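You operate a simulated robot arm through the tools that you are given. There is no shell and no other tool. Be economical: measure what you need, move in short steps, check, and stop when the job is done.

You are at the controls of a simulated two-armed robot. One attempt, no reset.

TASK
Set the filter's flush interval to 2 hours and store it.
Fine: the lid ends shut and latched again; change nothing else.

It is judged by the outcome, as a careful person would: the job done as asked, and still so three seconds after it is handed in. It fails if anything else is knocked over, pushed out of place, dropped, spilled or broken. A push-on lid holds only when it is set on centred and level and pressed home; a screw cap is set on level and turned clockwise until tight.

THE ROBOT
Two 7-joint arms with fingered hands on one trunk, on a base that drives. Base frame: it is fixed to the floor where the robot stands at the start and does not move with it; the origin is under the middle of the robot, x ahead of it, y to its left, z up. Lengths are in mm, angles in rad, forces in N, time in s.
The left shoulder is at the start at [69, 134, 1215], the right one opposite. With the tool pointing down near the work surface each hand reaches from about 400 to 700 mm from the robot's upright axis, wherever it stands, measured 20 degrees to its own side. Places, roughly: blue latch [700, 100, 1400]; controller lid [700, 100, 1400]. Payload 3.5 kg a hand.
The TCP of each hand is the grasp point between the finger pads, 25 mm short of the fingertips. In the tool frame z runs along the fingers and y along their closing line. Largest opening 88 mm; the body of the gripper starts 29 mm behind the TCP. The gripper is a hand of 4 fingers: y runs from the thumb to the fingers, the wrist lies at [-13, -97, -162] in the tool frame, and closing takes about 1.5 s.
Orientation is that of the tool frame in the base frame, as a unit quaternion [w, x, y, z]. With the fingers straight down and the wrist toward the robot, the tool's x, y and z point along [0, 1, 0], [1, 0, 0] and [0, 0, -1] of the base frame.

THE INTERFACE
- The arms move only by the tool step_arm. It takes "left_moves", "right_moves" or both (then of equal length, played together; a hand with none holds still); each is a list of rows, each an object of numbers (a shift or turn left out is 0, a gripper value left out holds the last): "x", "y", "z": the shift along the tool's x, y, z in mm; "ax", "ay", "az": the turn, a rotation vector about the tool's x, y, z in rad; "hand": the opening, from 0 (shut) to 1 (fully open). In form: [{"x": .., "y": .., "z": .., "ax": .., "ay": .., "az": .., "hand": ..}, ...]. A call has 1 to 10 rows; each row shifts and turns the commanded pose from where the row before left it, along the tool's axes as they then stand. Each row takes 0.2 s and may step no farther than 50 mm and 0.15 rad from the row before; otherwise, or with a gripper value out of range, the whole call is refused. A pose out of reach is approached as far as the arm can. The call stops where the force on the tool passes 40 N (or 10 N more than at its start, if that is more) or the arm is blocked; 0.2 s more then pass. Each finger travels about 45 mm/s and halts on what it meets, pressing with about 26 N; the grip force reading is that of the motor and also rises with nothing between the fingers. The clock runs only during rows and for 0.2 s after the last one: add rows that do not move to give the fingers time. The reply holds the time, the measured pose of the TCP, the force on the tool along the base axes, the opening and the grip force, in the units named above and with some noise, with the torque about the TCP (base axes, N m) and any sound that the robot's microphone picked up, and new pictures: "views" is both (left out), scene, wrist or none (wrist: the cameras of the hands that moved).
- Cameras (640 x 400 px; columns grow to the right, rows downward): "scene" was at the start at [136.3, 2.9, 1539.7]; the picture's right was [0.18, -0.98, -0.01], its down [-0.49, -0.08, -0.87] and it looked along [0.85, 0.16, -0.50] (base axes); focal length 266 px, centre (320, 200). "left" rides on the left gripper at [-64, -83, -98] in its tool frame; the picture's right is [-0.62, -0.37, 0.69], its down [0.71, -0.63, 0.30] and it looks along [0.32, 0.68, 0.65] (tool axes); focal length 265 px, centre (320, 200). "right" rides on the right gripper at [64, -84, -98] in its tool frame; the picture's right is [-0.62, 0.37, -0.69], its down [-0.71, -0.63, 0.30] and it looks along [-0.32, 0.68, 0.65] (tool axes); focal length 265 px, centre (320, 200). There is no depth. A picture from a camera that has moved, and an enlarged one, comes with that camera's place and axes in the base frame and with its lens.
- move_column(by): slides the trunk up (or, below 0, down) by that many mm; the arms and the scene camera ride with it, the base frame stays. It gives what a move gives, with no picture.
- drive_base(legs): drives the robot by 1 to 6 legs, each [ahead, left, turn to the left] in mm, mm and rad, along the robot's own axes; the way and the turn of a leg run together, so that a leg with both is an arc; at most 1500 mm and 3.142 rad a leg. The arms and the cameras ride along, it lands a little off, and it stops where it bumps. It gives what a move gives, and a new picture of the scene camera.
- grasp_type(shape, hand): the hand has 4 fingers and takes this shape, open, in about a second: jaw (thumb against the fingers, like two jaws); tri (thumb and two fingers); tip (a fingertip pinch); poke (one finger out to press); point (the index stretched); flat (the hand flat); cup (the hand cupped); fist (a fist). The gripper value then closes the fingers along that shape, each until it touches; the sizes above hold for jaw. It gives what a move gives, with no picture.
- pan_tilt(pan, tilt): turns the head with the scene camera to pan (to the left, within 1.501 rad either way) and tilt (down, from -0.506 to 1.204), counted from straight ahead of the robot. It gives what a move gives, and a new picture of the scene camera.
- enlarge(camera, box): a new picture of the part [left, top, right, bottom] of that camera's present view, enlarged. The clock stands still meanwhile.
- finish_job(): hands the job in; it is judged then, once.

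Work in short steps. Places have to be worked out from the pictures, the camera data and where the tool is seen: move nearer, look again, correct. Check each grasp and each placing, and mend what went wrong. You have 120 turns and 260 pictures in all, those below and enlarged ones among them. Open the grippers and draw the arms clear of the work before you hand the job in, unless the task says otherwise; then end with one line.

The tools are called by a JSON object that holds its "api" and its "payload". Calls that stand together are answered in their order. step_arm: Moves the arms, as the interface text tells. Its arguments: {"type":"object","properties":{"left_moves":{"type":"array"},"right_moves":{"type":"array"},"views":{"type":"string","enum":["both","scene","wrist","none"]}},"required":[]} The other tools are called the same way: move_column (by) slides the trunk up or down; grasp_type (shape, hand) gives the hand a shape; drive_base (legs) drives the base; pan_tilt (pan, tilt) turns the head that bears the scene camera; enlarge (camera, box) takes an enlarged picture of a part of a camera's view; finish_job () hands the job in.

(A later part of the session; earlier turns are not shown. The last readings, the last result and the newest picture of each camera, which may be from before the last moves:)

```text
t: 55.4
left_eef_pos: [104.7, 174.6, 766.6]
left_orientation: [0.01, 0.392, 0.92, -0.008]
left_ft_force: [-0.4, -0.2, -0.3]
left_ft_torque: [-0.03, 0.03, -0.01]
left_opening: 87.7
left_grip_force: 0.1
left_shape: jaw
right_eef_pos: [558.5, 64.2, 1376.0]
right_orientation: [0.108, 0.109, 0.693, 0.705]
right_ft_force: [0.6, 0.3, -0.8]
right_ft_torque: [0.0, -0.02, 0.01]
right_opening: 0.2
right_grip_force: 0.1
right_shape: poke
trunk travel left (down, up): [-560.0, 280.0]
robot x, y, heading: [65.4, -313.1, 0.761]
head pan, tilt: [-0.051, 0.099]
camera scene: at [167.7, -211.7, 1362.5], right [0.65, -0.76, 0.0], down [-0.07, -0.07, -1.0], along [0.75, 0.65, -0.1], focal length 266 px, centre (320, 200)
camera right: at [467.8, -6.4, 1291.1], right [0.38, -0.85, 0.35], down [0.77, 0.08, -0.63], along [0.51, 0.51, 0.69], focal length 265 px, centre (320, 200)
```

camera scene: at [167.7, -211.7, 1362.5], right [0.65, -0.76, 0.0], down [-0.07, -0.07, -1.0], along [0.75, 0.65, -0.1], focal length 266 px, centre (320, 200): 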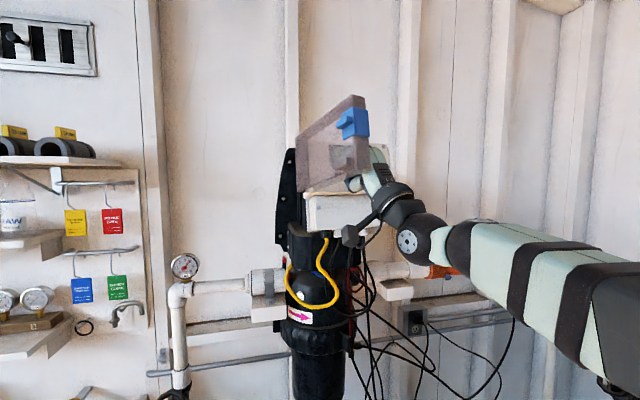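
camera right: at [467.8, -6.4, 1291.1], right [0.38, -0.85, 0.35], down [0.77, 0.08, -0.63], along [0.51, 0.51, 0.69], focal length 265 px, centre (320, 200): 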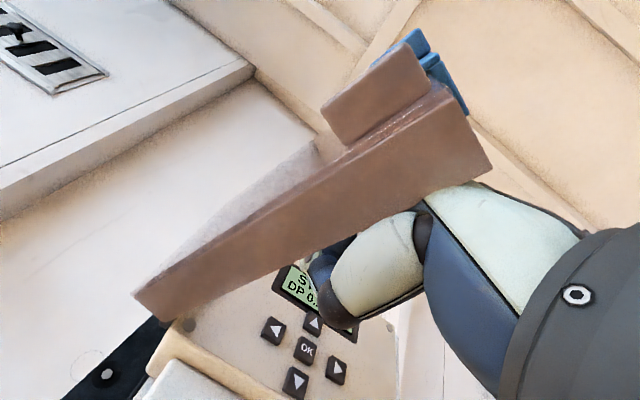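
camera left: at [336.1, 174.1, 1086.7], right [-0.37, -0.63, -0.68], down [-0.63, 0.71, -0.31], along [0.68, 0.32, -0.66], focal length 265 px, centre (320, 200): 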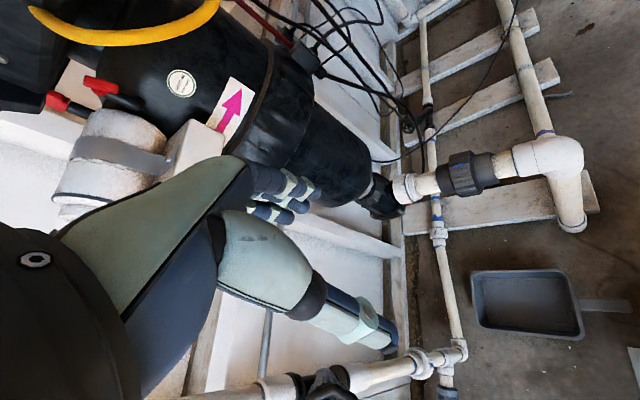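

{"api": "step_arm", "payload": {"right_moves": [{"x": 15}, {"x": 15}, {"x": 15}, {"x": 15}, {"x": 15}, {"x": 15}], "views": "both"}}

```text
t: 56.8
left_eef_pos: [102.8, 175.8, 766.1]
left_orientation: [0.011, 0.392, 0.92, -0.008]
left_ft_force: [0.0, -0.4, -0.3]
left_ft_torque: [-0.01, -0.01, -0.02]
left_opening: 87.9
left_grip_force: 0.1
left_shape: jaw
right_eef_pos: [475.1, 93.0, 1376.1]
right_orientation: [0.108, 0.109, 0.693, 0.705]
right_ft_force: [0.4, -0.4, 0.2]
right_ft_torque: [-0.02, -0.01, -0.01]
right_opening: 0.0
right_grip_force: 0.0
right_shape: poke
trunk travel left (down, up): [-560.0, 280.0]
robot x, y, heading: [61.6, -305.6, 0.762]
head pan, tilt: [-0.051, 0.099]
camera scene: at [167.7, -211.4, 1362.4], right [0.65, -0.76, 0.0], down [-0.07, -0.07, -1.0], along [0.75, 0.65, -0.1], focal length 266 px, centre (320, 200)
camera right: at [383.6, 20.5, 1291.9], right [0.38, -0.85, 0.35], down [0.77, 0.08, -0.63], along [0.51, 0.51, 0.69], focal length 265 px, centre (320, 200)
```

scene: 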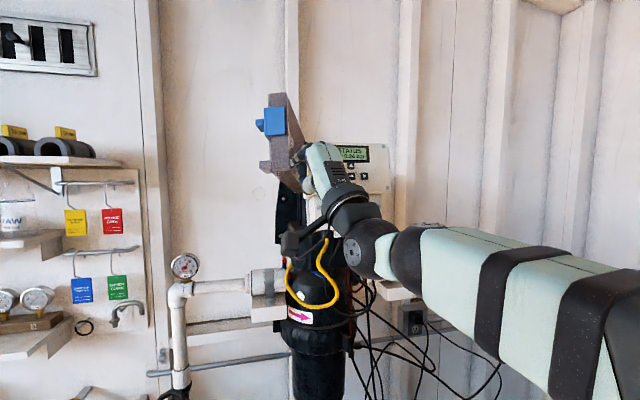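
right: 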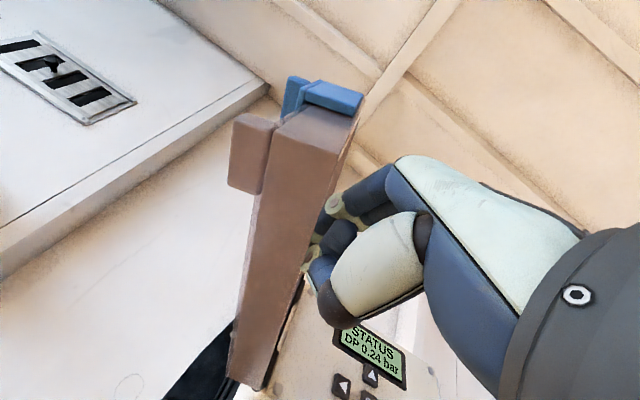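

Lid is past 90°. A little further, then I withdraw to the right.

{"api": "step_arm", "payload": {"right_moves": [{"x": 15}, {"x": 15}, {"x": 12}, {"x": -30, "z": -15}, {"x": -30, "z": -20}, {"x": -40}, {"x": -40}, {"x": -40}, {"x": -40}], "views": "both"}}

{"api": "enlarge", "payload": {"camera": "scene", "box": [240, 80, 440, 205]}}

```text
t: 58.8
left_eef_pos: [105.2, 174.1, 767.7]
left_orientation: [0.009, 0.393, 0.92, -0.009]
left_ft_force: [0.1, 0.3, 0.1]
left_ft_torque: [0.06, -0.03, -0.01]
left_opening: 87.6
left_grip_force: 0.1
left_shape: jaw
right_eef_pos: [634.8, 3.2, 1373.6]
right_orientation: [0.107, 0.11, 0.693, 0.705]
right_ft_force: [-0.3, 0.3, -0.9]
right_ft_torque: [0.02, -0.01, 0.04]
right_opening: 0.0
right_grip_force: 0.1
right_shape: poke
trunk travel left (down, up): [-560.0, 280.0]
robot x, y, heading: [65.0, -312.3, 0.766]
head pan, tilt: [-0.051, 0.099]
camera scene: at [170.3, -212.0, 1362.2], right [0.65, -0.76, 0.0], down [-0.08, -0.06, -0.99], along [0.75, 0.65, -0.1], focal length 266 px, centre (320, 200)
camera right: at [544.2, -68.8, 1289.8], right [0.38, -0.85, 0.35], down [0.77, 0.08, -0.63], along [0.51, 0.51, 0.69], focal length 265 px, centre (320, 200)
```

scene: 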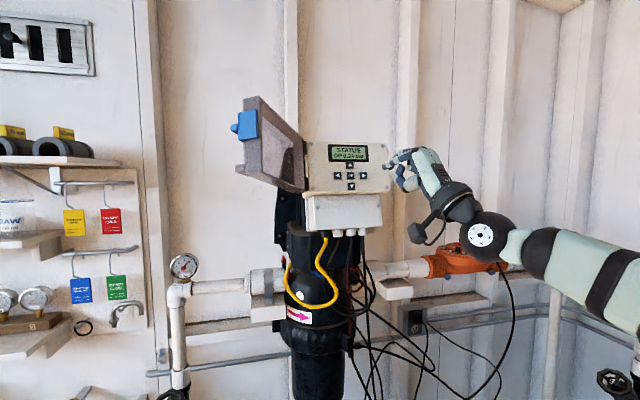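
right: 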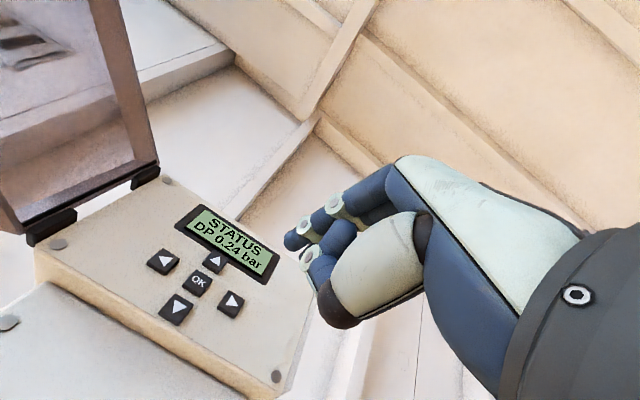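

```text
3.20 times, centred on (340, 142) of scene
camera zoom: at [170.3, -212.0, 1362.2], right [0.65, -0.76, 0.0], down [-0.08, -0.06, -0.99], along [0.75, 0.65, -0.1], focal length 850 px, centre (256, 384)
```

zoom: 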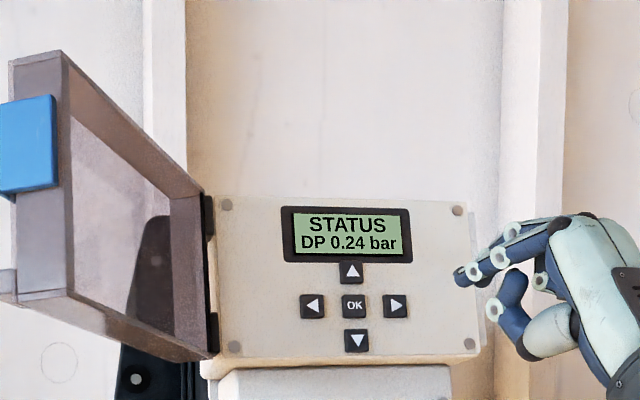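

Lid is open ~120°. Buttons and display are clear; I triangulate OK at ≈ [661, 124, 1359], and the panel's into-direction is about 57° bearing. Check the fingertip in detail.

{"api": "enlarge", "payload": {"camera": "right", "box": [130, 190, 370, 340]}}

{"api": "enlarge", "payload": {"camera": "scene", "box": [320, 130, 448, 210]}}

```text
2.67 times, centred on (250, 265) of right
camera zoom: at [544.2, -68.8, 1289.8], right [0.38, -0.85, 0.35], down [0.77, 0.08, -0.63], along [0.51, 0.51, 0.69], focal length 708 px, centre (507, 27)
```

zoom: 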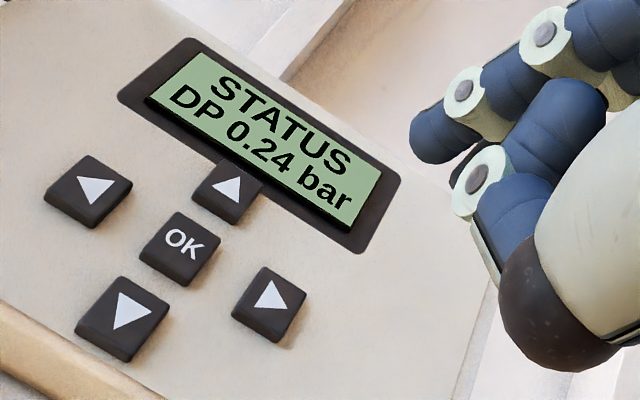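

```text
5.00 times, centred on (384, 170) of scene
camera zoom: at [170.3, -212.0, 1362.2], right [0.65, -0.76, 0.0], down [-0.08, -0.06, -0.99], along [0.75, 0.65, -0.1], focal length 1329 px, centre (0, 350)
```

zoom: 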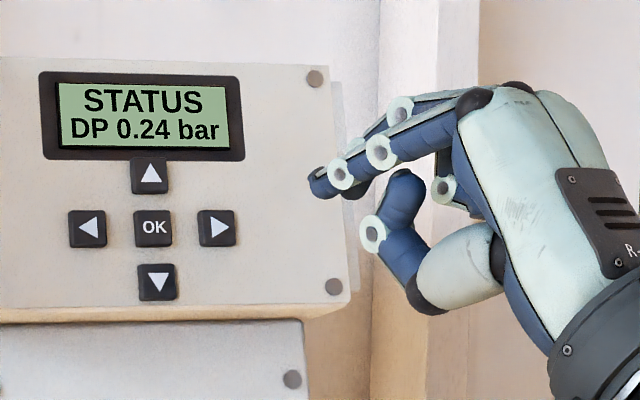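

Index leads nicely. I align yaw with the panel normal and bring the fingertip to a standoff in front of OK.

{"api": "step_arm", "payload": {"right_moves": [{"ay": -0.13}, {"ay": -0.13}, {"x": 20, "y": -10, "z": 15}, {"x": 19, "y": -11, "z": 15}, {"z": 15}], "views": "none"}}

{"api": "enlarge", "payload": {"camera": "right", "box": [130, 150, 370, 340]}}

{"api": "enlarge", "payload": {"camera": "scene", "box": [310, 130, 438, 210]}}

```text
t: 60.0
left_eef_pos: [105.8, 175.5, 766.4]
left_orientation: [0.01, 0.392, 0.92, -0.009]
left_ft_force: [0.6, -0.4, 0.6]
left_ft_torque: [0.0, -0.01, 0.01]
left_opening: 87.4
left_grip_force: 0.1
left_shape: jaw
right_eef_pos: [625.1, 64.8, 1355.0]
right_orientation: [0.196, 0.2, 0.673, 0.685]
right_ft_force: [0.3, -1.1, 0.1]
right_ft_torque: [0.04, -0.02, 0.02]
right_opening: 0.0
right_grip_force: 0.1
right_shape: poke
trunk travel left (down, up): [-560.0, 280.0]
robot x, y, heading: [65.5, -306.4, 0.757]
head pan, tilt: [-0.051, 0.099]
```

```text
2.11 times, centred on (250, 245) of right
camera zoom: at [517.4, 19.2, 1270.7], right [0.15, -0.92, 0.35], down [0.77, -0.12, -0.63], along [0.63, 0.36, 0.69], focal length 559 px, centre (467, 105)
```

zoom: 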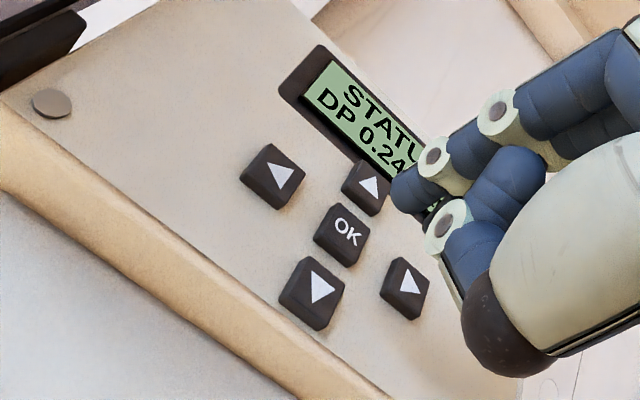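

```text
5.00 times, centred on (374, 170) of scene
camera zoom: at [169.3, -211.3, 1362.3], right [0.65, -0.76, 0.0], down [-0.08, -0.07, -0.99], along [0.75, 0.65, -0.1], focal length 1329 px, centre (50, 350)
```

zoom: 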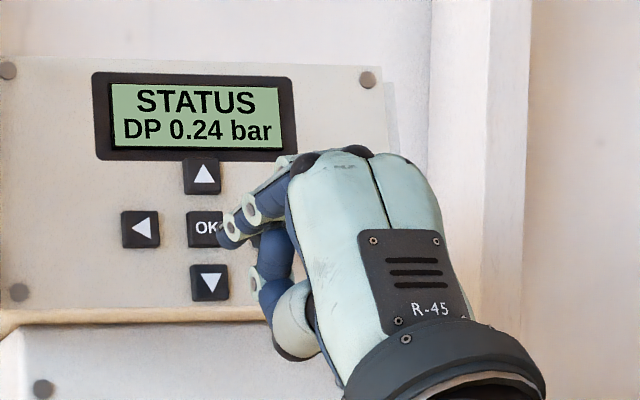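

Geometry agrees from two views. I try ▼ first to learn the menu: offset x −6, y −27, then forward ~38.

{"api": "step_arm", "payload": {"right_moves": [{"x": -6, "y": -14, "z": 8}, {"y": -13, "z": 8}, {"z": 8}, {"z": 5}, {"z": 4}], "views": "none"}}

{"api": "enlarge", "payload": {"camera": "right", "box": [130, 150, 370, 340]}}

{"api": "enlarge", "payload": {"camera": "scene", "box": [310, 130, 438, 210]}}

```text
t: 61.2
left_eef_pos: [103.8, 175.4, 767.5]
left_orientation: [0.01, 0.391, 0.92, -0.008]
left_ft_force: [0.4, -0.1, 1.3]
left_ft_torque: [-0.01, 0.04, -0.02]
left_opening: 88.0
left_grip_force: 0.0
left_shape: jaw
right_eef_pos: [648.5, 87.5, 1328.0]
right_orientation: [0.197, 0.2, 0.673, 0.684]
right_ft_force: [-1.2, -1.0, -0.8]
right_ft_torque: [-0.02, 0.05, 0.0]
right_opening: 0.0
right_grip_force: 0.1
right_shape: poke
trunk travel left (down, up): [-560.0, 280.0]
robot x, y, heading: [63.5, -307.3, 0.76]
head pan, tilt: [-0.051, 0.099]
heard: click
```

```text
2.11 times, centred on (250, 245) of right
camera zoom: at [541.0, 42.7, 1243.7], right [0.15, -0.92, 0.35], down [0.77, -0.12, -0.63], along [0.62, 0.36, 0.69], focal length 559 px, centre (467, 105)
```

zoom: 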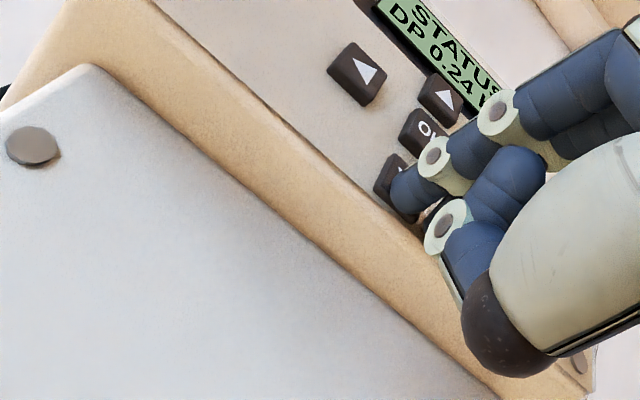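

```text
5.00 times, centred on (374, 170) of scene
camera zoom: at [168.0, -212.4, 1362.5], right [0.65, -0.76, 0.0], down [-0.07, -0.06, -1.0], along [0.75, 0.65, -0.1], focal length 1329 px, centre (50, 350)
```

zoom: 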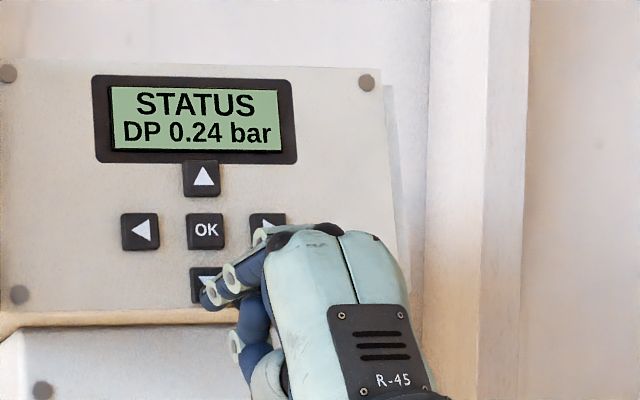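

A click, with no display change: ▼ does nothing on STATUS. Next try ▶ (back off, 32 right, 23 up, press, back off).

{"api": "step_arm", "payload": {"right_moves": [{"z": -12}, {"x": -16, "y": 12}, {"x": -16, "y": 11}, {"z": 8}, {"z": 5}, {"z": -12}], "views": "none"}}

{"api": "enlarge", "payload": {"camera": "scene", "box": [310, 130, 438, 210]}}

```text
t: 62.6
left_eef_pos: [104.2, 174.7, 767.7]
left_orientation: [0.011, 0.393, 0.92, -0.007]
left_ft_force: [0.6, -0.2, -0.8]
left_ft_torque: [0.01, 0.02, 0.0]
left_opening: 87.7
left_grip_force: 0.1
left_shape: jaw
right_eef_pos: [668.5, 59.2, 1352.0]
right_orientation: [0.196, 0.199, 0.672, 0.686]
right_ft_force: [-0.1, -0.1, 0.1]
right_ft_torque: [0.01, 0.0, -0.02]
right_opening: 0.1
right_grip_force: 0.0
right_shape: poke
trunk travel left (down, up): [-560.0, 280.0]
robot x, y, heading: [65.7, -311.5, 0.761]
head pan, tilt: [-0.051, 0.099]
```

```text
5.00 times, centred on (374, 170) of scene
camera zoom: at [167.5, -212.9, 1362.6], right [0.65, -0.76, 0.0], down [-0.07, -0.06, -1.0], along [0.75, 0.65, -0.1], focal length 1329 px, centre (50, 350)
```

zoom: 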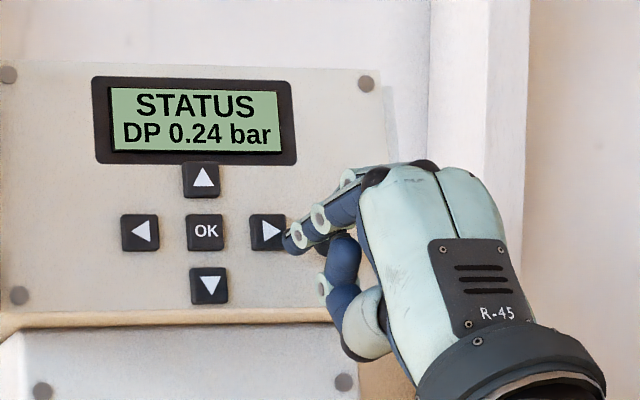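

No click; it fell a touch short. Press 4 mm deeper.

{"api": "step_arm", "payload": {"right_moves": [{"z": 8}, {"z": 5}, {"z": 3}, {"z": 1.5}, {"z": -14}], "views": "none"}}

{"api": "enlarge", "payload": {"camera": "scene", "box": [310, 130, 438, 210]}}

```text
t: 63.8
left_eef_pos: [104.1, 174.4, 768.3]
left_orientation: [0.011, 0.393, 0.919, -0.008]
left_ft_force: [1.2, 0.1, -0.7]
left_ft_torque: [-0.01, 0.02, 0.01]
left_opening: 87.8
left_grip_force: 0.1
left_shape: jaw
right_eef_pos: [669.0, 64.2, 1352.6]
right_orientation: [0.197, 0.2, 0.672, 0.685]
right_ft_force: [0.2, -0.3, -0.2]
right_ft_torque: [-0.04, 0.0, -0.03]
right_opening: 0.0
right_grip_force: 0.1
right_shape: poke
trunk travel left (down, up): [-560.0, 280.0]
robot x, y, heading: [63.9, -306.8, 0.764]
head pan, tilt: [-0.051, 0.099]
heard: click
```

```text
5.00 times, centred on (374, 170) of scene
camera zoom: at [167.7, -212.5, 1362.5], right [0.65, -0.76, 0.0], down [-0.07, -0.06, -1.0], along [0.75, 0.65, -0.1], focal length 1329 px, centre (50, 350)
```

zoom: 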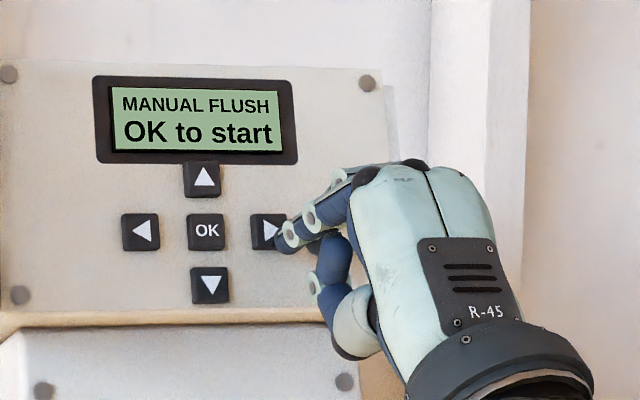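

▶ pages the menu: "MANUAL FLUSH" – must not press OK here. Press ▶ again.

{"api": "step_arm", "payload": {"right_moves": [{"z": 8}, {"z": 5}, {"z": 1.5}, {"z": -14}], "views": "none"}}

{"api": "enlarge", "payload": {"camera": "scene", "box": [310, 130, 438, 210]}}

```text
t: 64.8
left_eef_pos: [103.6, 174.8, 766.4]
left_orientation: [0.01, 0.393, 0.92, -0.009]
left_ft_force: [-0.7, -0.2, -0.6]
left_ft_torque: [0.0, 0.0, 0.0]
left_opening: 87.9
left_grip_force: 0.1
left_shape: jaw
right_eef_pos: [669.4, 65.2, 1350.9]
right_orientation: [0.197, 0.2, 0.673, 0.685]
right_ft_force: [-0.3, -0.9, 0.1]
right_ft_torque: [0.0, 0.04, 0.03]
right_opening: 0.2
right_grip_force: 0.0
right_shape: poke
trunk travel left (down, up): [-560.0, 280.0]
robot x, y, heading: [64.8, -307.0, 0.761]
head pan, tilt: [-0.051, 0.099]
heard: click
```

```text
5.00 times, centred on (374, 170) of scene
camera zoom: at [167.8, -212.3, 1362.5], right [0.65, -0.76, 0.0], down [-0.07, -0.06, -1.0], along [0.75, 0.65, -0.1], focal length 1329 px, centre (50, 350)
```

zoom: 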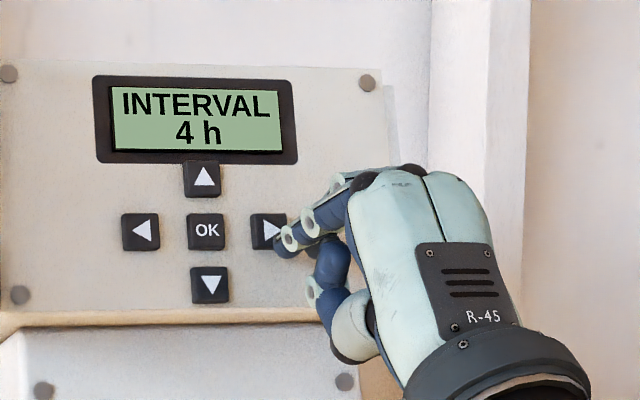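

"INTERVAL 4 h". Now press ▼ once.

{"api": "step_arm", "payload": {"right_moves": [{"z": -6}, {"x": 15, "y": -11.5}, {"x": 15, "y": -11.5}, {"z": 7}, {"z": 5}, {"z": 2.5}, {"z": -12}], "views": "none"}}

{"api": "enlarge", "payload": {"camera": "scene", "box": [310, 130, 438, 210]}}

```text
t: 66.4
left_eef_pos: [103.4, 175.9, 766.5]
left_orientation: [0.011, 0.392, 0.92, -0.009]
left_ft_force: [0.3, 0.4, -0.3]
left_ft_torque: [0.03, 0.02, 0.03]
left_opening: 87.7
left_grip_force: 0.1
left_shape: jaw
right_eef_pos: [644.4, 79.8, 1328.4]
right_orientation: [0.196, 0.199, 0.673, 0.685]
right_ft_force: [-0.2, -1.0, -0.1]
right_ft_torque: [0.01, 0.0, -0.02]
right_opening: 0.0
right_grip_force: 0.0
right_shape: poke
trunk travel left (down, up): [-560.0, 280.0]
robot x, y, heading: [62.8, -309.4, 0.759]
head pan, tilt: [-0.051, 0.099]
heard: click
```

```text
5.00 times, centred on (374, 170) of scene
camera zoom: at [168.0, -212.1, 1362.5], right [0.65, -0.76, 0.0], down [-0.07, -0.06, -1.0], along [0.75, 0.65, -0.1], focal length 1329 px, centre (50, 350)
```

zoom: 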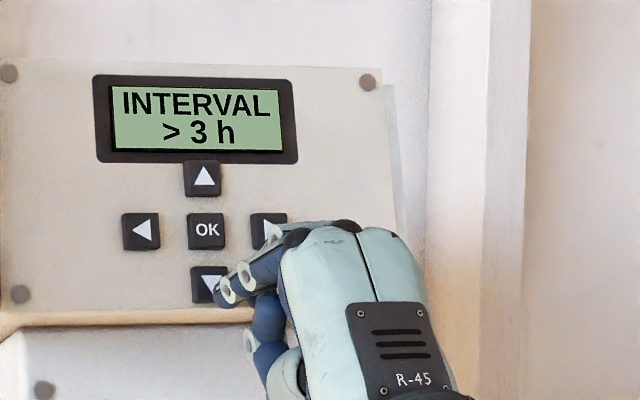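

"> 3 h" pending. Press ▼ once more.

{"api": "step_arm", "payload": {"right_moves": [{"z": 7}, {"z": 4}, {"z": 1.5}, {"z": -12}], "views": "none"}}

{"api": "enlarge", "payload": {"camera": "scene", "box": [310, 130, 438, 210]}}

```text
t: 67.4
left_eef_pos: [104.0, 174.9, 767.5]
left_orientation: [0.01, 0.393, 0.919, -0.008]
left_ft_force: [0.9, 1.0, 0.7]
left_ft_torque: [-0.03, -0.01, -0.03]
left_opening: 87.8
left_grip_force: 0.0
left_shape: jaw
right_eef_pos: [644.8, 80.0, 1329.0]
right_orientation: [0.197, 0.2, 0.672, 0.685]
right_ft_force: [0.0, 0.5, 0.0]
right_ft_torque: [-0.01, 0.0, -0.01]
right_opening: 0.0
right_grip_force: 0.0
right_shape: poke
trunk travel left (down, up): [-560.0, 280.0]
robot x, y, heading: [63.7, -309.4, 0.763]
head pan, tilt: [-0.051, 0.099]
heard: click
```

```text
5.00 times, centred on (374, 170) of scene
camera zoom: at [167.9, -212.1, 1362.5], right [0.65, -0.76, 0.0], down [-0.07, -0.06, -1.0], along [0.75, 0.65, -0.1], focal length 1329 px, centre (50, 350)
```

zoom: 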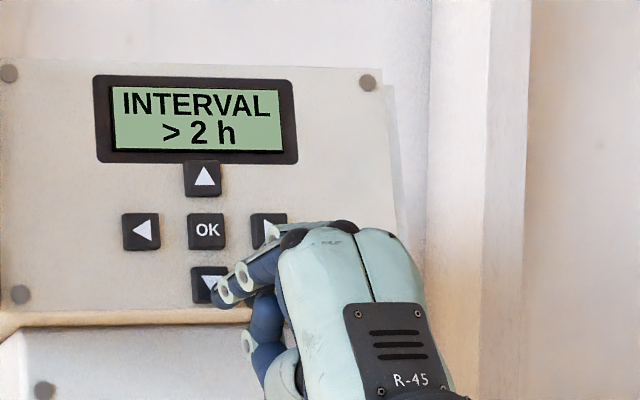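

"> 2 h". Now press OK, 23 mm above.

{"api": "step_arm", "payload": {"right_moves": [{"z": -5}, {"y": 12}, {"y": 12, "x": 1}, {"z": 8}, {"z": 5}, {"z": 3}, {"z": 2}, {"z": -14}], "views": "none"}}

{"api": "enlarge", "payload": {"camera": "scene", "box": [310, 130, 438, 210]}}

```text
t: 69.2
left_eef_pos: [104.2, 174.8, 768.9]
left_orientation: [0.011, 0.393, 0.92, -0.008]
left_ft_force: [-0.1, 0.4, -0.8]
left_ft_torque: [0.01, -0.01, 0.02]
left_opening: 87.9
left_grip_force: 0.1
left_shape: jaw
right_eef_pos: [641.7, 78.8, 1352.2]
right_orientation: [0.196, 0.199, 0.672, 0.686]
right_ft_force: [-0.4, 0.7, -0.6]
right_ft_torque: [0.02, -0.01, 0.0]
right_opening: 0.0
right_grip_force: 0.1
right_shape: poke
trunk travel left (down, up): [-560.0, 280.0]
robot x, y, heading: [64.3, -309.3, 0.764]
head pan, tilt: [-0.051, 0.099]
```

```text
5.00 times, centred on (374, 170) of scene
camera zoom: at [167.4, -213.0, 1362.6], right [0.65, -0.76, 0.0], down [-0.07, -0.06, -1.0], along [0.75, 0.65, -0.1], focal length 1329 px, centre (50, 350)
```

zoom: 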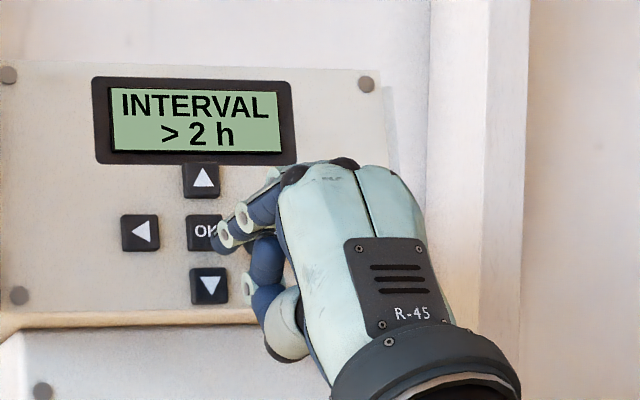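

No click yet; press deeper by ~4 mm.

{"api": "step_arm", "payload": {"right_moves": [{"z": 9, "x": 1}, {"z": 5}, {"z": 2}, {"z": 2}, {"z": 1}, {"z": -14}], "views": "none"}}

{"api": "enlarge", "payload": {"camera": "scene", "box": [310, 130, 438, 210]}}

```text
t: 70.6
left_eef_pos: [104.0, 175.2, 767.5]
left_orientation: [0.011, 0.392, 0.92, -0.008]
left_ft_force: [0.3, -0.2, 0.3]
left_ft_torque: [-0.04, 0.05, 0.01]
left_opening: 87.9
left_grip_force: 0.0
left_shape: jaw
right_eef_pos: [643.9, 81.9, 1352.6]
right_orientation: [0.197, 0.2, 0.673, 0.685]
right_ft_force: [0.3, -0.2, 0.3]
right_ft_torque: [-0.02, 0.02, -0.01]
right_opening: 0.0
right_grip_force: 0.1
right_shape: poke
trunk travel left (down, up): [-560.0, 280.0]
robot x, y, heading: [65.5, -304.2, 0.761]
head pan, tilt: [-0.051, 0.099]
heard: click
```

```text
5.00 times, centred on (374, 170) of scene
camera zoom: at [167.7, -212.7, 1362.5], right [0.65, -0.76, 0.0], down [-0.07, -0.06, -1.0], along [0.75, 0.65, -0.1], focal length 1329 px, centre (50, 350)
```

zoom: 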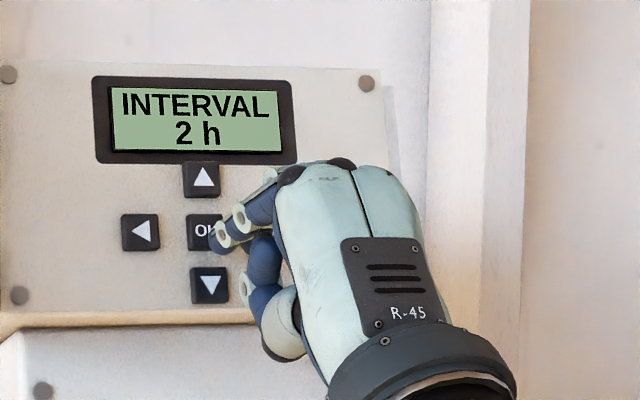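

Stored: the ">" is gone, "INTERVAL 2 h". I check the next page to be sure no separate save step exists.

{"api": "step_arm", "payload": {"right_moves": [{"z": -4}, {"x": -15}, {"x": -15.5}, {"z": 8}, {"z": 6}, {"z": 3}, {"z": 1}, {"z": -18}], "views": "none"}}

{"api": "enlarge", "payload": {"camera": "scene", "box": [310, 130, 438, 210]}}

```text
t: 72.4
left_eef_pos: [104.1, 176.0, 767.3]
left_orientation: [0.01, 0.393, 0.919, -0.008]
left_ft_force: [0.5, 0.0, -0.3]
left_ft_torque: [0.04, 0.0, -0.02]
left_opening: 88.0
left_grip_force: 0.1
left_shape: jaw
right_eef_pos: [669.0, 62.4, 1352.1]
right_orientation: [0.198, 0.201, 0.672, 0.685]
right_ft_force: [-0.3, 0.3, -0.8]
right_ft_torque: [0.02, 0.02, -0.01]
right_opening: 0.1
right_grip_force: 0.0
right_shape: poke
trunk travel left (down, up): [-560.0, 280.0]
robot x, y, heading: [62.9, -310.4, 0.76]
head pan, tilt: [-0.051, 0.099]
heard: click
```

```text
5.00 times, centred on (374, 170) of scene
camera zoom: at [167.7, -212.7, 1362.5], right [0.65, -0.76, 0.0], down [-0.07, -0.06, -1.0], along [0.75, 0.65, -0.1], focal length 1329 px, centre (50, 350)
```

zoom: 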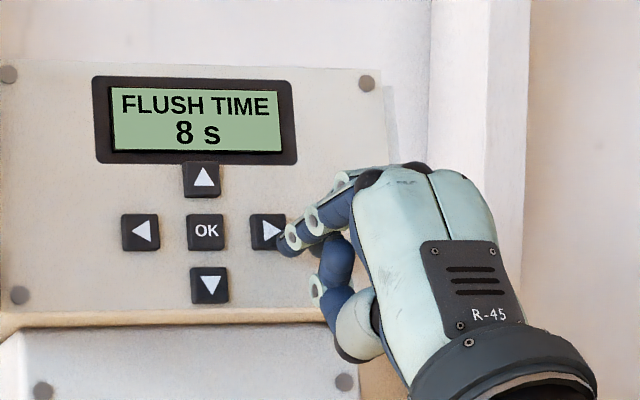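

Next page is just FLUSH TIME (untouched). Page on with ▶ to look for a save page / return to STATUS.

{"api": "step_arm", "payload": {"right_moves": [{"z": 8}, {"z": 5}, {"z": 3}, {"z": 2}, {"z": -17}], "views": "none"}}

{"api": "enlarge", "payload": {"camera": "scene", "box": [310, 130, 438, 210]}}

```text
t: 73.6
left_eef_pos: [103.7, 174.4, 767.8]
left_orientation: [0.011, 0.392, 0.92, -0.008]
left_ft_force: [-0.4, -0.1, 0.3]
left_ft_torque: [0.0, 0.0, -0.01]
left_opening: 87.9
left_grip_force: 0.0
left_shape: jaw
right_eef_pos: [668.5, 63.4, 1353.4]
right_orientation: [0.196, 0.199, 0.673, 0.685]
right_ft_force: [-0.4, 0.1, 0.0]
right_ft_torque: [-0.02, -0.02, 0.02]
right_opening: 0.0
right_grip_force: 0.0
right_shape: poke
trunk travel left (down, up): [-560.0, 280.0]
robot x, y, heading: [65.0, -311.4, 0.76]
head pan, tilt: [-0.051, 0.099]
heard: click
```

```text
5.00 times, centred on (374, 170) of scene
camera zoom: at [167.6, -212.5, 1362.5], right [0.65, -0.76, 0.0], down [-0.07, -0.06, -1.0], along [0.75, 0.65, -0.1], focal length 1329 px, centre (50, 350)
```

zoom: 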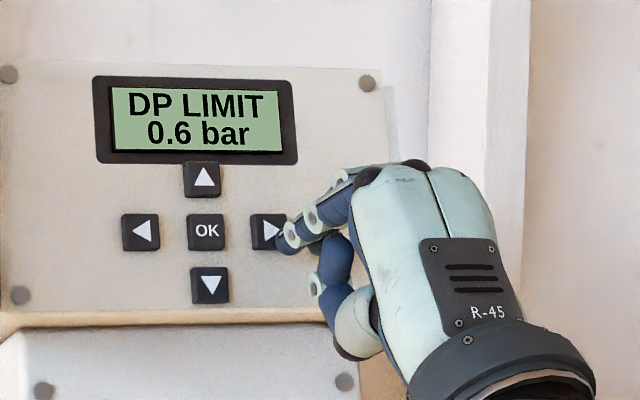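

{"api": "step_arm", "payload": {"right_moves": [{"z": 8}, {"z": 5}, {"z": 3}, {"z": 2}, {"z": -17}], "views": "none"}}

{"api": "enlarge", "payload": {"camera": "scene", "box": [310, 130, 438, 210]}}

```text
t: 74.8
left_eef_pos: [103.4, 175.8, 767.6]
left_orientation: [0.012, 0.392, 0.92, -0.008]
left_ft_force: [-0.1, -0.1, -0.3]
left_ft_torque: [-0.02, 0.0, 0.03]
left_opening: 87.6
left_grip_force: 0.0
left_shape: jaw
right_eef_pos: [668.3, 63.3, 1352.8]
right_orientation: [0.196, 0.199, 0.673, 0.685]
right_ft_force: [-0.6, -0.1, 0.3]
right_ft_torque: [-0.03, 0.03, 0.0]
right_opening: 0.0
right_grip_force: 0.1
right_shape: poke
trunk travel left (down, up): [-560.0, 280.0]
robot x, y, heading: [62.9, -309.1, 0.759]
head pan, tilt: [-0.051, 0.099]
heard: click
```

```text
5.00 times, centred on (374, 170) of scene
camera zoom: at [167.5, -212.6, 1362.5], right [0.65, -0.76, 0.0], down [-0.07, -0.06, -1.0], along [0.75, 0.65, -0.1], focal length 1329 px, centre (50, 350)
```

zoom: 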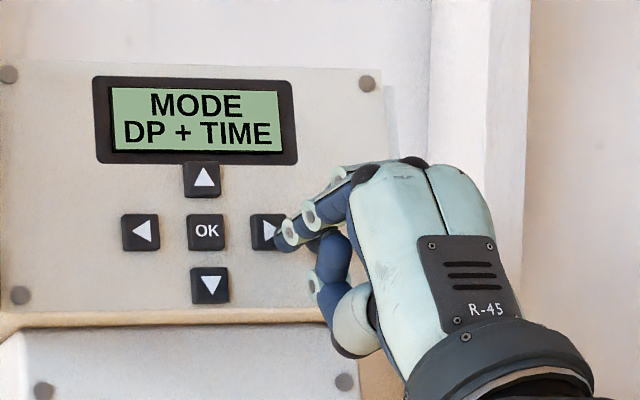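

One more ▶ press.

{"api": "step_arm", "payload": {"right_moves": [{"z": 8}, {"z": 5}, {"z": 3}, {"z": 2}, {"z": -17}], "views": "none"}}

{"api": "enlarge", "payload": {"camera": "scene", "box": [310, 130, 438, 210]}}

```text
t: 76.0
left_eef_pos: [105.0, 175.5, 767.8]
left_orientation: [0.011, 0.392, 0.92, -0.009]
left_ft_force: [-0.3, 0.7, 0.2]
left_ft_torque: [0.02, 0.0, 0.01]
left_opening: 87.7
left_grip_force: 0.1
left_shape: jaw
right_eef_pos: [667.8, 66.4, 1353.9]
right_orientation: [0.196, 0.199, 0.674, 0.684]
right_ft_force: [-0.2, -0.5, 0.0]
right_ft_torque: [-0.04, 0.0, -0.03]
right_opening: 0.1
right_grip_force: 0.0
right_shape: poke
trunk travel left (down, up): [-560.0, 280.0]
robot x, y, heading: [64.7, -311.6, 0.764]
head pan, tilt: [-0.051, 0.099]
heard: click
```

```text
5.00 times, centred on (374, 170) of scene
camera zoom: at [167.7, -212.2, 1362.5], right [0.65, -0.76, 0.0], down [-0.07, -0.06, -1.0], along [0.75, 0.65, -0.1], focal length 1329 px, centre (50, 350)
```

zoom: 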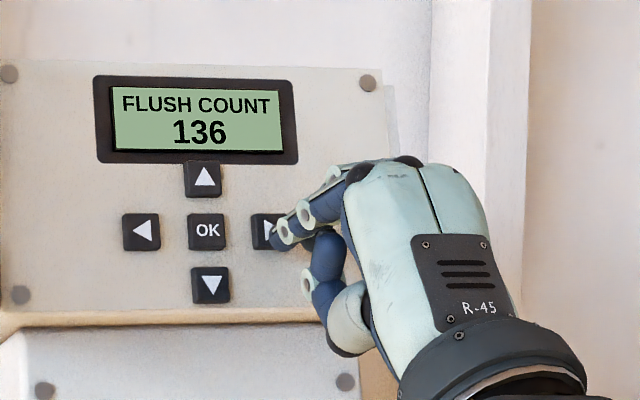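

Still no save page; once more to reach STATUS.

{"api": "step_arm", "payload": {"right_moves": [{"z": 8}, {"z": 5}, {"z": 2}, {"z": 1.5}, {"z": -19}], "views": "none"}}

{"api": "enlarge", "payload": {"camera": "scene", "box": [310, 130, 438, 210]}}

```text
t: 77.2
left_eef_pos: [104.9, 175.0, 768.5]
left_orientation: [0.011, 0.392, 0.92, -0.008]
left_ft_force: [-0.5, -0.2, 0.1]
left_ft_torque: [0.0, 0.01, -0.02]
left_opening: 87.7
left_grip_force: 0.0
left_shape: jaw
right_eef_pos: [668.3, 64.1, 1353.0]
right_orientation: [0.196, 0.2, 0.673, 0.685]
right_ft_force: [-0.4, 0.6, 0.3]
right_ft_torque: [0.02, -0.03, 0.01]
right_opening: 0.0
right_grip_force: 0.1
right_shape: poke
trunk travel left (down, up): [-560.0, 280.0]
robot x, y, heading: [64.1, -308.2, 0.763]
head pan, tilt: [-0.051, 0.099]
heard: click
```

```text
5.00 times, centred on (374, 170) of scene
camera zoom: at [167.8, -212.5, 1362.5], right [0.65, -0.76, 0.0], down [-0.07, -0.06, -1.0], along [0.75, 0.65, -0.1], focal length 1329 px, centre (50, 350)
```

zoom: 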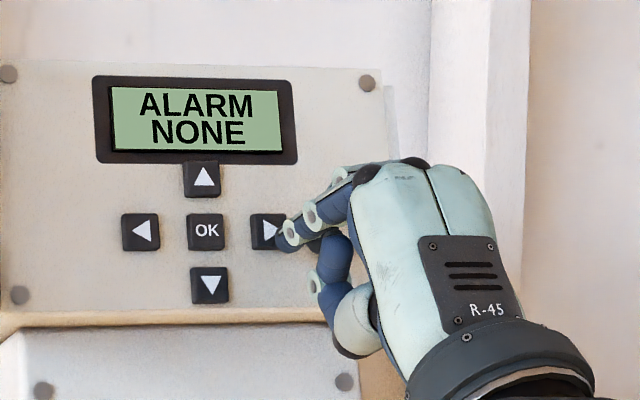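

{"api": "step_arm", "payload": {"right_moves": [{"z": 8}, {"z": 5}, {"z": 3}, {"z": 1.5}, {"z": -20}], "views": "none"}}

{"api": "enlarge", "payload": {"camera": "scene", "box": [210, 90, 438, 232]}}

```text
t: 78.4
left_eef_pos: [104.8, 174.3, 768.3]
left_orientation: [0.011, 0.393, 0.919, -0.008]
left_ft_force: [0.5, 0.1, -0.3]
left_ft_torque: [-0.01, 0.0, 0.0]
left_opening: 87.6
left_grip_force: 0.0
left_shape: jaw
right_eef_pos: [665.3, 61.4, 1352.3]
right_orientation: [0.196, 0.199, 0.673, 0.685]
right_ft_force: [-0.1, 0.1, -0.3]
right_ft_torque: [-0.02, 0.0, 0.02]
right_opening: 0.0
right_grip_force: 0.0
right_shape: poke
trunk travel left (down, up): [-560.0, 280.0]
robot x, y, heading: [64.4, -308.4, 0.765]
head pan, tilt: [-0.051, 0.099]
heard: click
```

```text
2.81 times, centred on (324, 161) of scene
camera zoom: at [167.4, -212.9, 1362.6], right [0.65, -0.76, 0.0], down [-0.07, -0.06, -1.0], along [0.75, 0.65, -0.1], focal length 746 px, centre (309, 310)
```

zoom: 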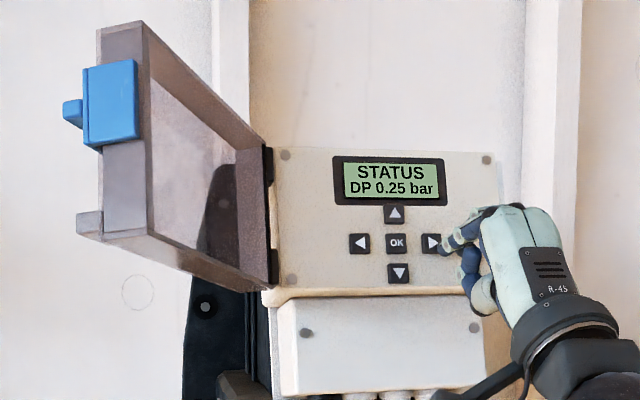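

Back on STATUS; nothing else altered. Now close the lid: I back the base off so the right hand can go around the lid's free end to its outer side.

{"api": "drive_base", "payload": {"legs": [[-230, 0, 0]]}}

{"api": "step_arm", "payload": {"right_moves": [{"x": 45}, {"x": 45}, {"x": 45}, {"x": 45}, {"x": 45}, {"x": 40}], "views": "both"}}

```text
t: 80.1
left_eef_pos: [-58.0, 16.8, 767.1]
left_orientation: [0.011, 0.395, 0.919, -0.009]
left_ft_force: [-0.5, -0.4, -0.1]
left_ft_torque: [0.03, 0.01, -0.04]
left_opening: 87.9
left_grip_force: 0.0
left_shape: jaw
right_eef_pos: [504.2, -100.8, 1351.8]
right_orientation: [0.198, 0.202, 0.672, 0.684]
right_ft_force: [0.2, 0.3, 0.7]
right_ft_torque: [0.01, -0.01, 0.01]
right_opening: 0.2
right_grip_force: 0.0
right_shape: poke
trunk travel left (down, up): [-560.0, 280.0]
robot x, y, heading: [-101.6, -467.9, 0.757]
head pan, tilt: [-0.051, 0.099]
camera scene: at [3.5, -369.8, 1362.4], right [0.65, -0.76, 0.0], down [-0.08, -0.06, -0.99], along [0.76, 0.64, -0.1], focal length 266 px, centre (320, 200)
```

scene: 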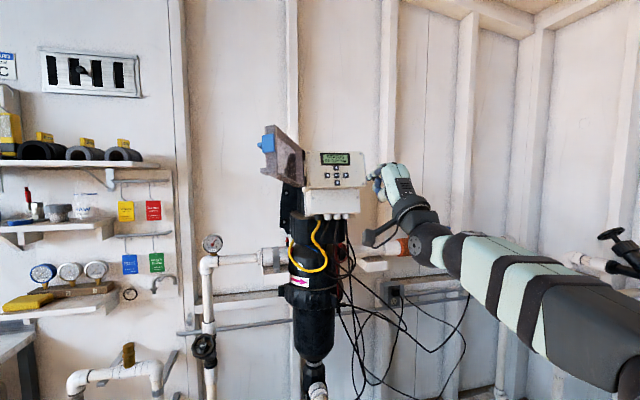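

```text
t: 81.5
left_eef_pos: [-56.2, 18.5, 766.5]
left_orientation: [0.011, 0.396, 0.918, -0.008]
left_ft_force: [0.2, -0.5, -0.3]
left_ft_torque: [0.0, -0.02, 0.02]
left_opening: 88.0
left_grip_force: 0.1
left_shape: jaw
right_eef_pos: [292.8, 30.2, 1359.3]
right_orientation: [0.198, 0.214, 0.666, 0.686]
right_ft_force: [-0.6, 0.3, -0.1]
right_ft_torque: [0.01, -0.02, 0.01]
right_opening: 0.0
right_grip_force: 0.0
right_shape: poke
trunk travel left (down, up): [-560.0, 280.0]
robot x, y, heading: [-101.5, -465.1, 0.754]
head pan, tilt: [-0.051, 0.099]
camera scene: at [2.7, -369.6, 1362.5], right [0.65, -0.76, 0.0], down [-0.08, -0.06, -1.0], along [0.76, 0.64, -0.1], focal length 266 px, centre (320, 200)
camera right: at [183.3, -10.7, 1275.2], right [0.13, -0.93, 0.34], down [0.76, -0.12, -0.64], along [0.64, 0.34, 0.69], focal length 265 px, centre (320, 200)
```

scene: 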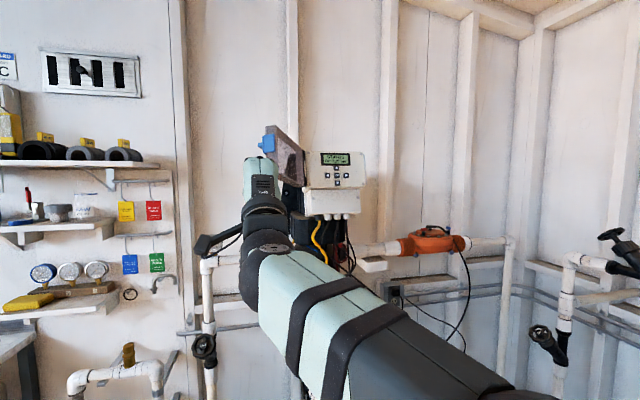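
right: 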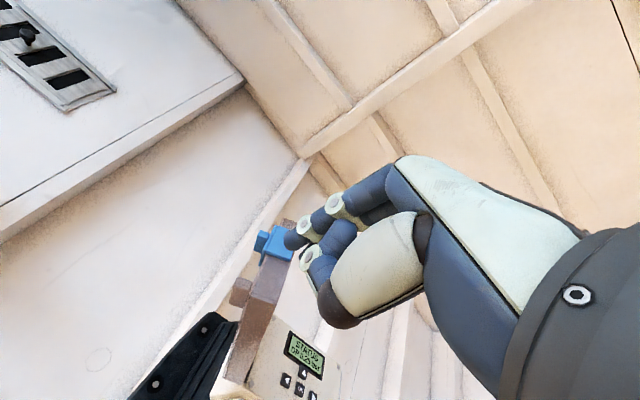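

Latch triangulates to [403, 137, 1434], lid open ~130°. I move the hand a further 80 mm left so it can pass outside the lid end.

{"api": "step_arm", "payload": {"right_moves": [{"x": 40, "y": -5}, {"x": 45, "y": -5}], "views": "none"}}

```text
t: 82.3
left_eef_pos: [-57.9, 16.8, 767.7]
left_orientation: [0.01, 0.396, 0.918, -0.008]
left_ft_force: [0.1, -0.5, -0.1]
left_ft_torque: [0.04, 0.01, -0.04]
left_opening: 87.7
left_grip_force: 0.2
left_shape: jaw
right_eef_pos: [261.7, 63.5, 1366.9]
right_orientation: [0.197, 0.242, 0.655, 0.688]
right_ft_force: [0.0, -0.3, -0.3]
right_ft_torque: [-0.02, -0.01, 0.04]
right_opening: 0.0
right_grip_force: 0.0
right_shape: poke
trunk travel left (down, up): [-560.0, 280.0]
robot x, y, heading: [-103.1, -461.2, 0.756]
head pan, tilt: [-0.051, 0.099]
stopped in row 2 (right hand): the arm was blocked; the commanded pose is now the measured one
```

At the arm's lateral limit; I use the base: 30 left, then 140 forward, passing outside the lid end.

{"api": "drive_base", "payload": {"legs": [[0, 35, 0], [140, 0, 0]]}}

{"api": "step_arm", "payload": {"right_moves": [{"x": -15}], "views": "wrist"}}

```text
t: 84.2
left_eef_pos: [24.2, 143.7, 767.8]
left_orientation: [0.01, 0.396, 0.918, -0.009]
left_ft_force: [0.2, 0.2, -0.1]
left_ft_torque: [0.06, -0.03, -0.01]
left_opening: 88.0
left_grip_force: 0.1
left_shape: jaw
right_eef_pos: [341.6, 191.0, 1367.0]
right_orientation: [0.198, 0.242, 0.654, 0.689]
right_ft_force: [0.2, 0.1, 0.2]
right_ft_torque: [0.04, 0.01, 0.01]
right_opening: 0.2
right_grip_force: 0.0
right_shape: poke
trunk travel left (down, up): [-560.0, 280.0]
robot x, y, heading: [-18.2, -340.9, 0.754]
head pan, tilt: [-0.051, 0.099]
camera scene: at [85.3, -243.8, 1362.5], right [0.65, -0.76, 0.0], down [-0.08, -0.06, -1.0], along [0.76, 0.64, -0.1], focal length 266 px, centre (320, 200)
```

scene: 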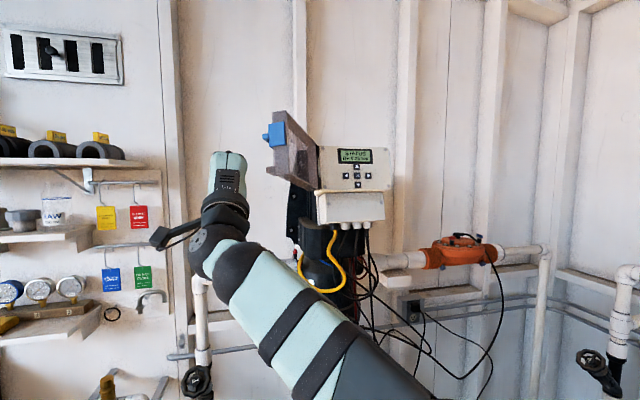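

```text
t: 84.5
left_eef_pos: [24.2, 142.6, 767.7]
left_orientation: [0.01, 0.395, 0.918, -0.008]
left_ft_force: [-0.2, -1.0, 0.2]
left_ft_torque: [0.0, -0.01, 0.0]
left_opening: 87.7
left_grip_force: 0.0
left_shape: jaw
right_eef_pos: [354.4, 181.1, 1367.6]
right_orientation: [0.197, 0.242, 0.654, 0.689]
right_ft_force: [0.0, 0.0, 0.2]
right_ft_torque: [-0.06, -0.03, 0.02]
right_opening: 0.0
right_grip_force: 0.1
right_shape: poke
trunk travel left (down, up): [-560.0, 280.0]
robot x, y, heading: [-20.3, -337.4, 0.757]
head pan, tilt: [-0.051, 0.099]
camera right: at [240.9, 145.8, 1285.7], right [0.11, -0.95, 0.3], down [0.73, -0.13, -0.67], along [0.68, 0.29, 0.68], focal length 265 px, centre (320, 200)
```

right: 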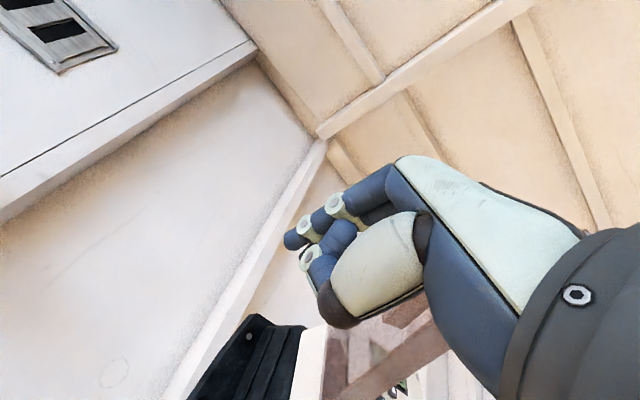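

The hand is outside the lid. Sweep right to push it towards closed.

{"api": "step_arm", "payload": {"right_moves": [{"x": -20}, {"x": -20}, {"x": -20}, {"x": -20}, {"x": -20}, {"x": -20}, {"x": -20}, {"x": -20}], "views": "both"}}

```text
t: 86.3
left_eef_pos: [22.2, 142.5, 768.9]
left_orientation: [0.011, 0.395, 0.918, -0.007]
left_ft_force: [-0.5, -0.6, 0.1]
left_ft_torque: [0.0, -0.02, -0.02]
left_opening: 87.8
left_grip_force: 0.1
left_shape: jaw
right_eef_pos: [483.2, 86.5, 1356.2]
right_orientation: [0.198, 0.241, 0.654, 0.689]
right_ft_force: [0.1, -0.3, -0.3]
right_ft_torque: [0.0, 0.03, 0.02]
right_opening: 0.0
right_grip_force: 0.0
right_shape: poke
trunk travel left (down, up): [-560.0, 280.0]
robot x, y, heading: [-20.0, -340.9, 0.756]
head pan, tilt: [-0.051, 0.099]
camera scene: at [81.6, -246.6, 1362.9], right [0.65, -0.76, 0.0], down [-0.07, -0.06, -1.0], along [0.76, 0.65, -0.1], focal length 266 px, centre (320, 200)
camera right: at [367.9, 52.3, 1274.9], right [0.11, -0.95, 0.3], down [0.73, -0.13, -0.67], along [0.68, 0.29, 0.68], focal length 265 px, centre (320, 200)
```

scene: 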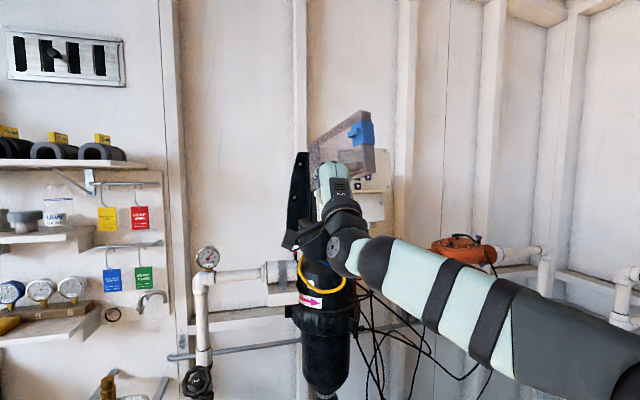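
right: 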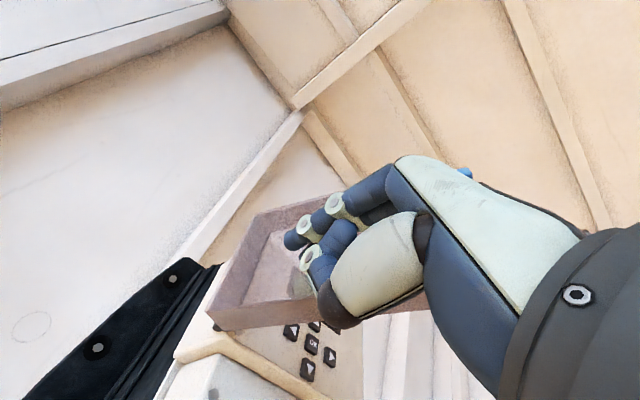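

Lid swung to ~70°. Continue right and then inward.

{"api": "step_arm", "payload": {"right_moves": [{"x": -20}, {"x": -20}, {"x": -20}, {"x": -20}, {"x": -20, "z": 8}, {"x": -15, "z": 10}], "views": "both"}}

```text
t: 87.8
left_eef_pos: [23.2, 144.2, 767.1]
left_orientation: [0.01, 0.396, 0.918, -0.008]
left_ft_force: [-0.6, 0.0, -0.3]
left_ft_torque: [0.04, -0.01, 0.03]
left_opening: 88.1
left_grip_force: 0.0
left_shape: jaw
right_eef_pos: [589.1, 35.4, 1346.1]
right_orientation: [0.198, 0.242, 0.654, 0.689]
right_ft_force: [0.1, 0.6, 0.7]
right_ft_torque: [0.0, -0.01, -0.03]
right_opening: 0.1
right_grip_force: 0.0
right_shape: poke
trunk travel left (down, up): [-560.0, 280.0]
robot x, y, heading: [-23.5, -338.2, 0.754]
head pan, tilt: [-0.051, 0.099]
camera scene: at [86.0, -243.1, 1362.3], right [0.65, -0.76, 0.0], down [-0.08, -0.06, -0.99], along [0.76, 0.64, -0.1], focal length 266 px, centre (320, 200)
camera right: at [474.5, 0.5, 1265.4], right [0.11, -0.95, 0.3], down [0.73, -0.13, -0.67], along [0.68, 0.29, 0.67], focal length 265 px, centre (320, 200)
```

scene: 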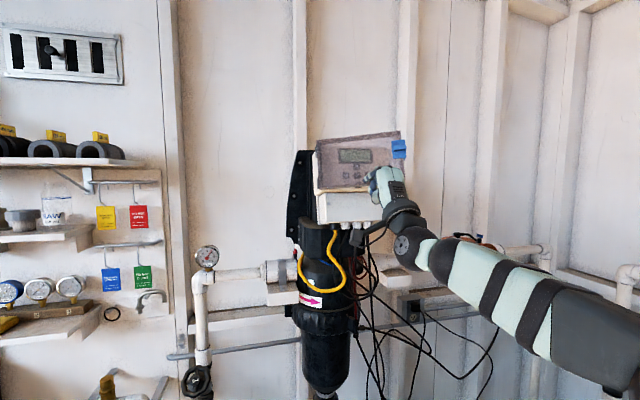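
right: 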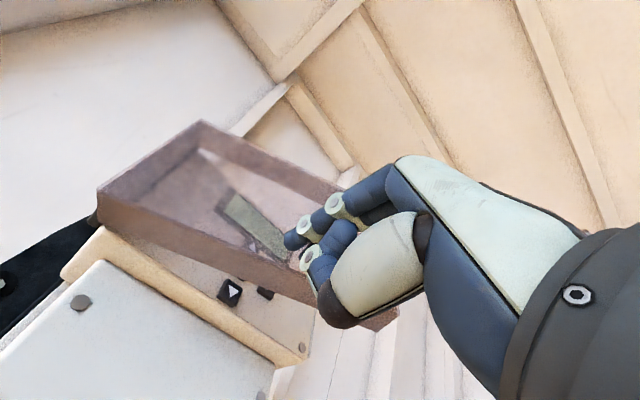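

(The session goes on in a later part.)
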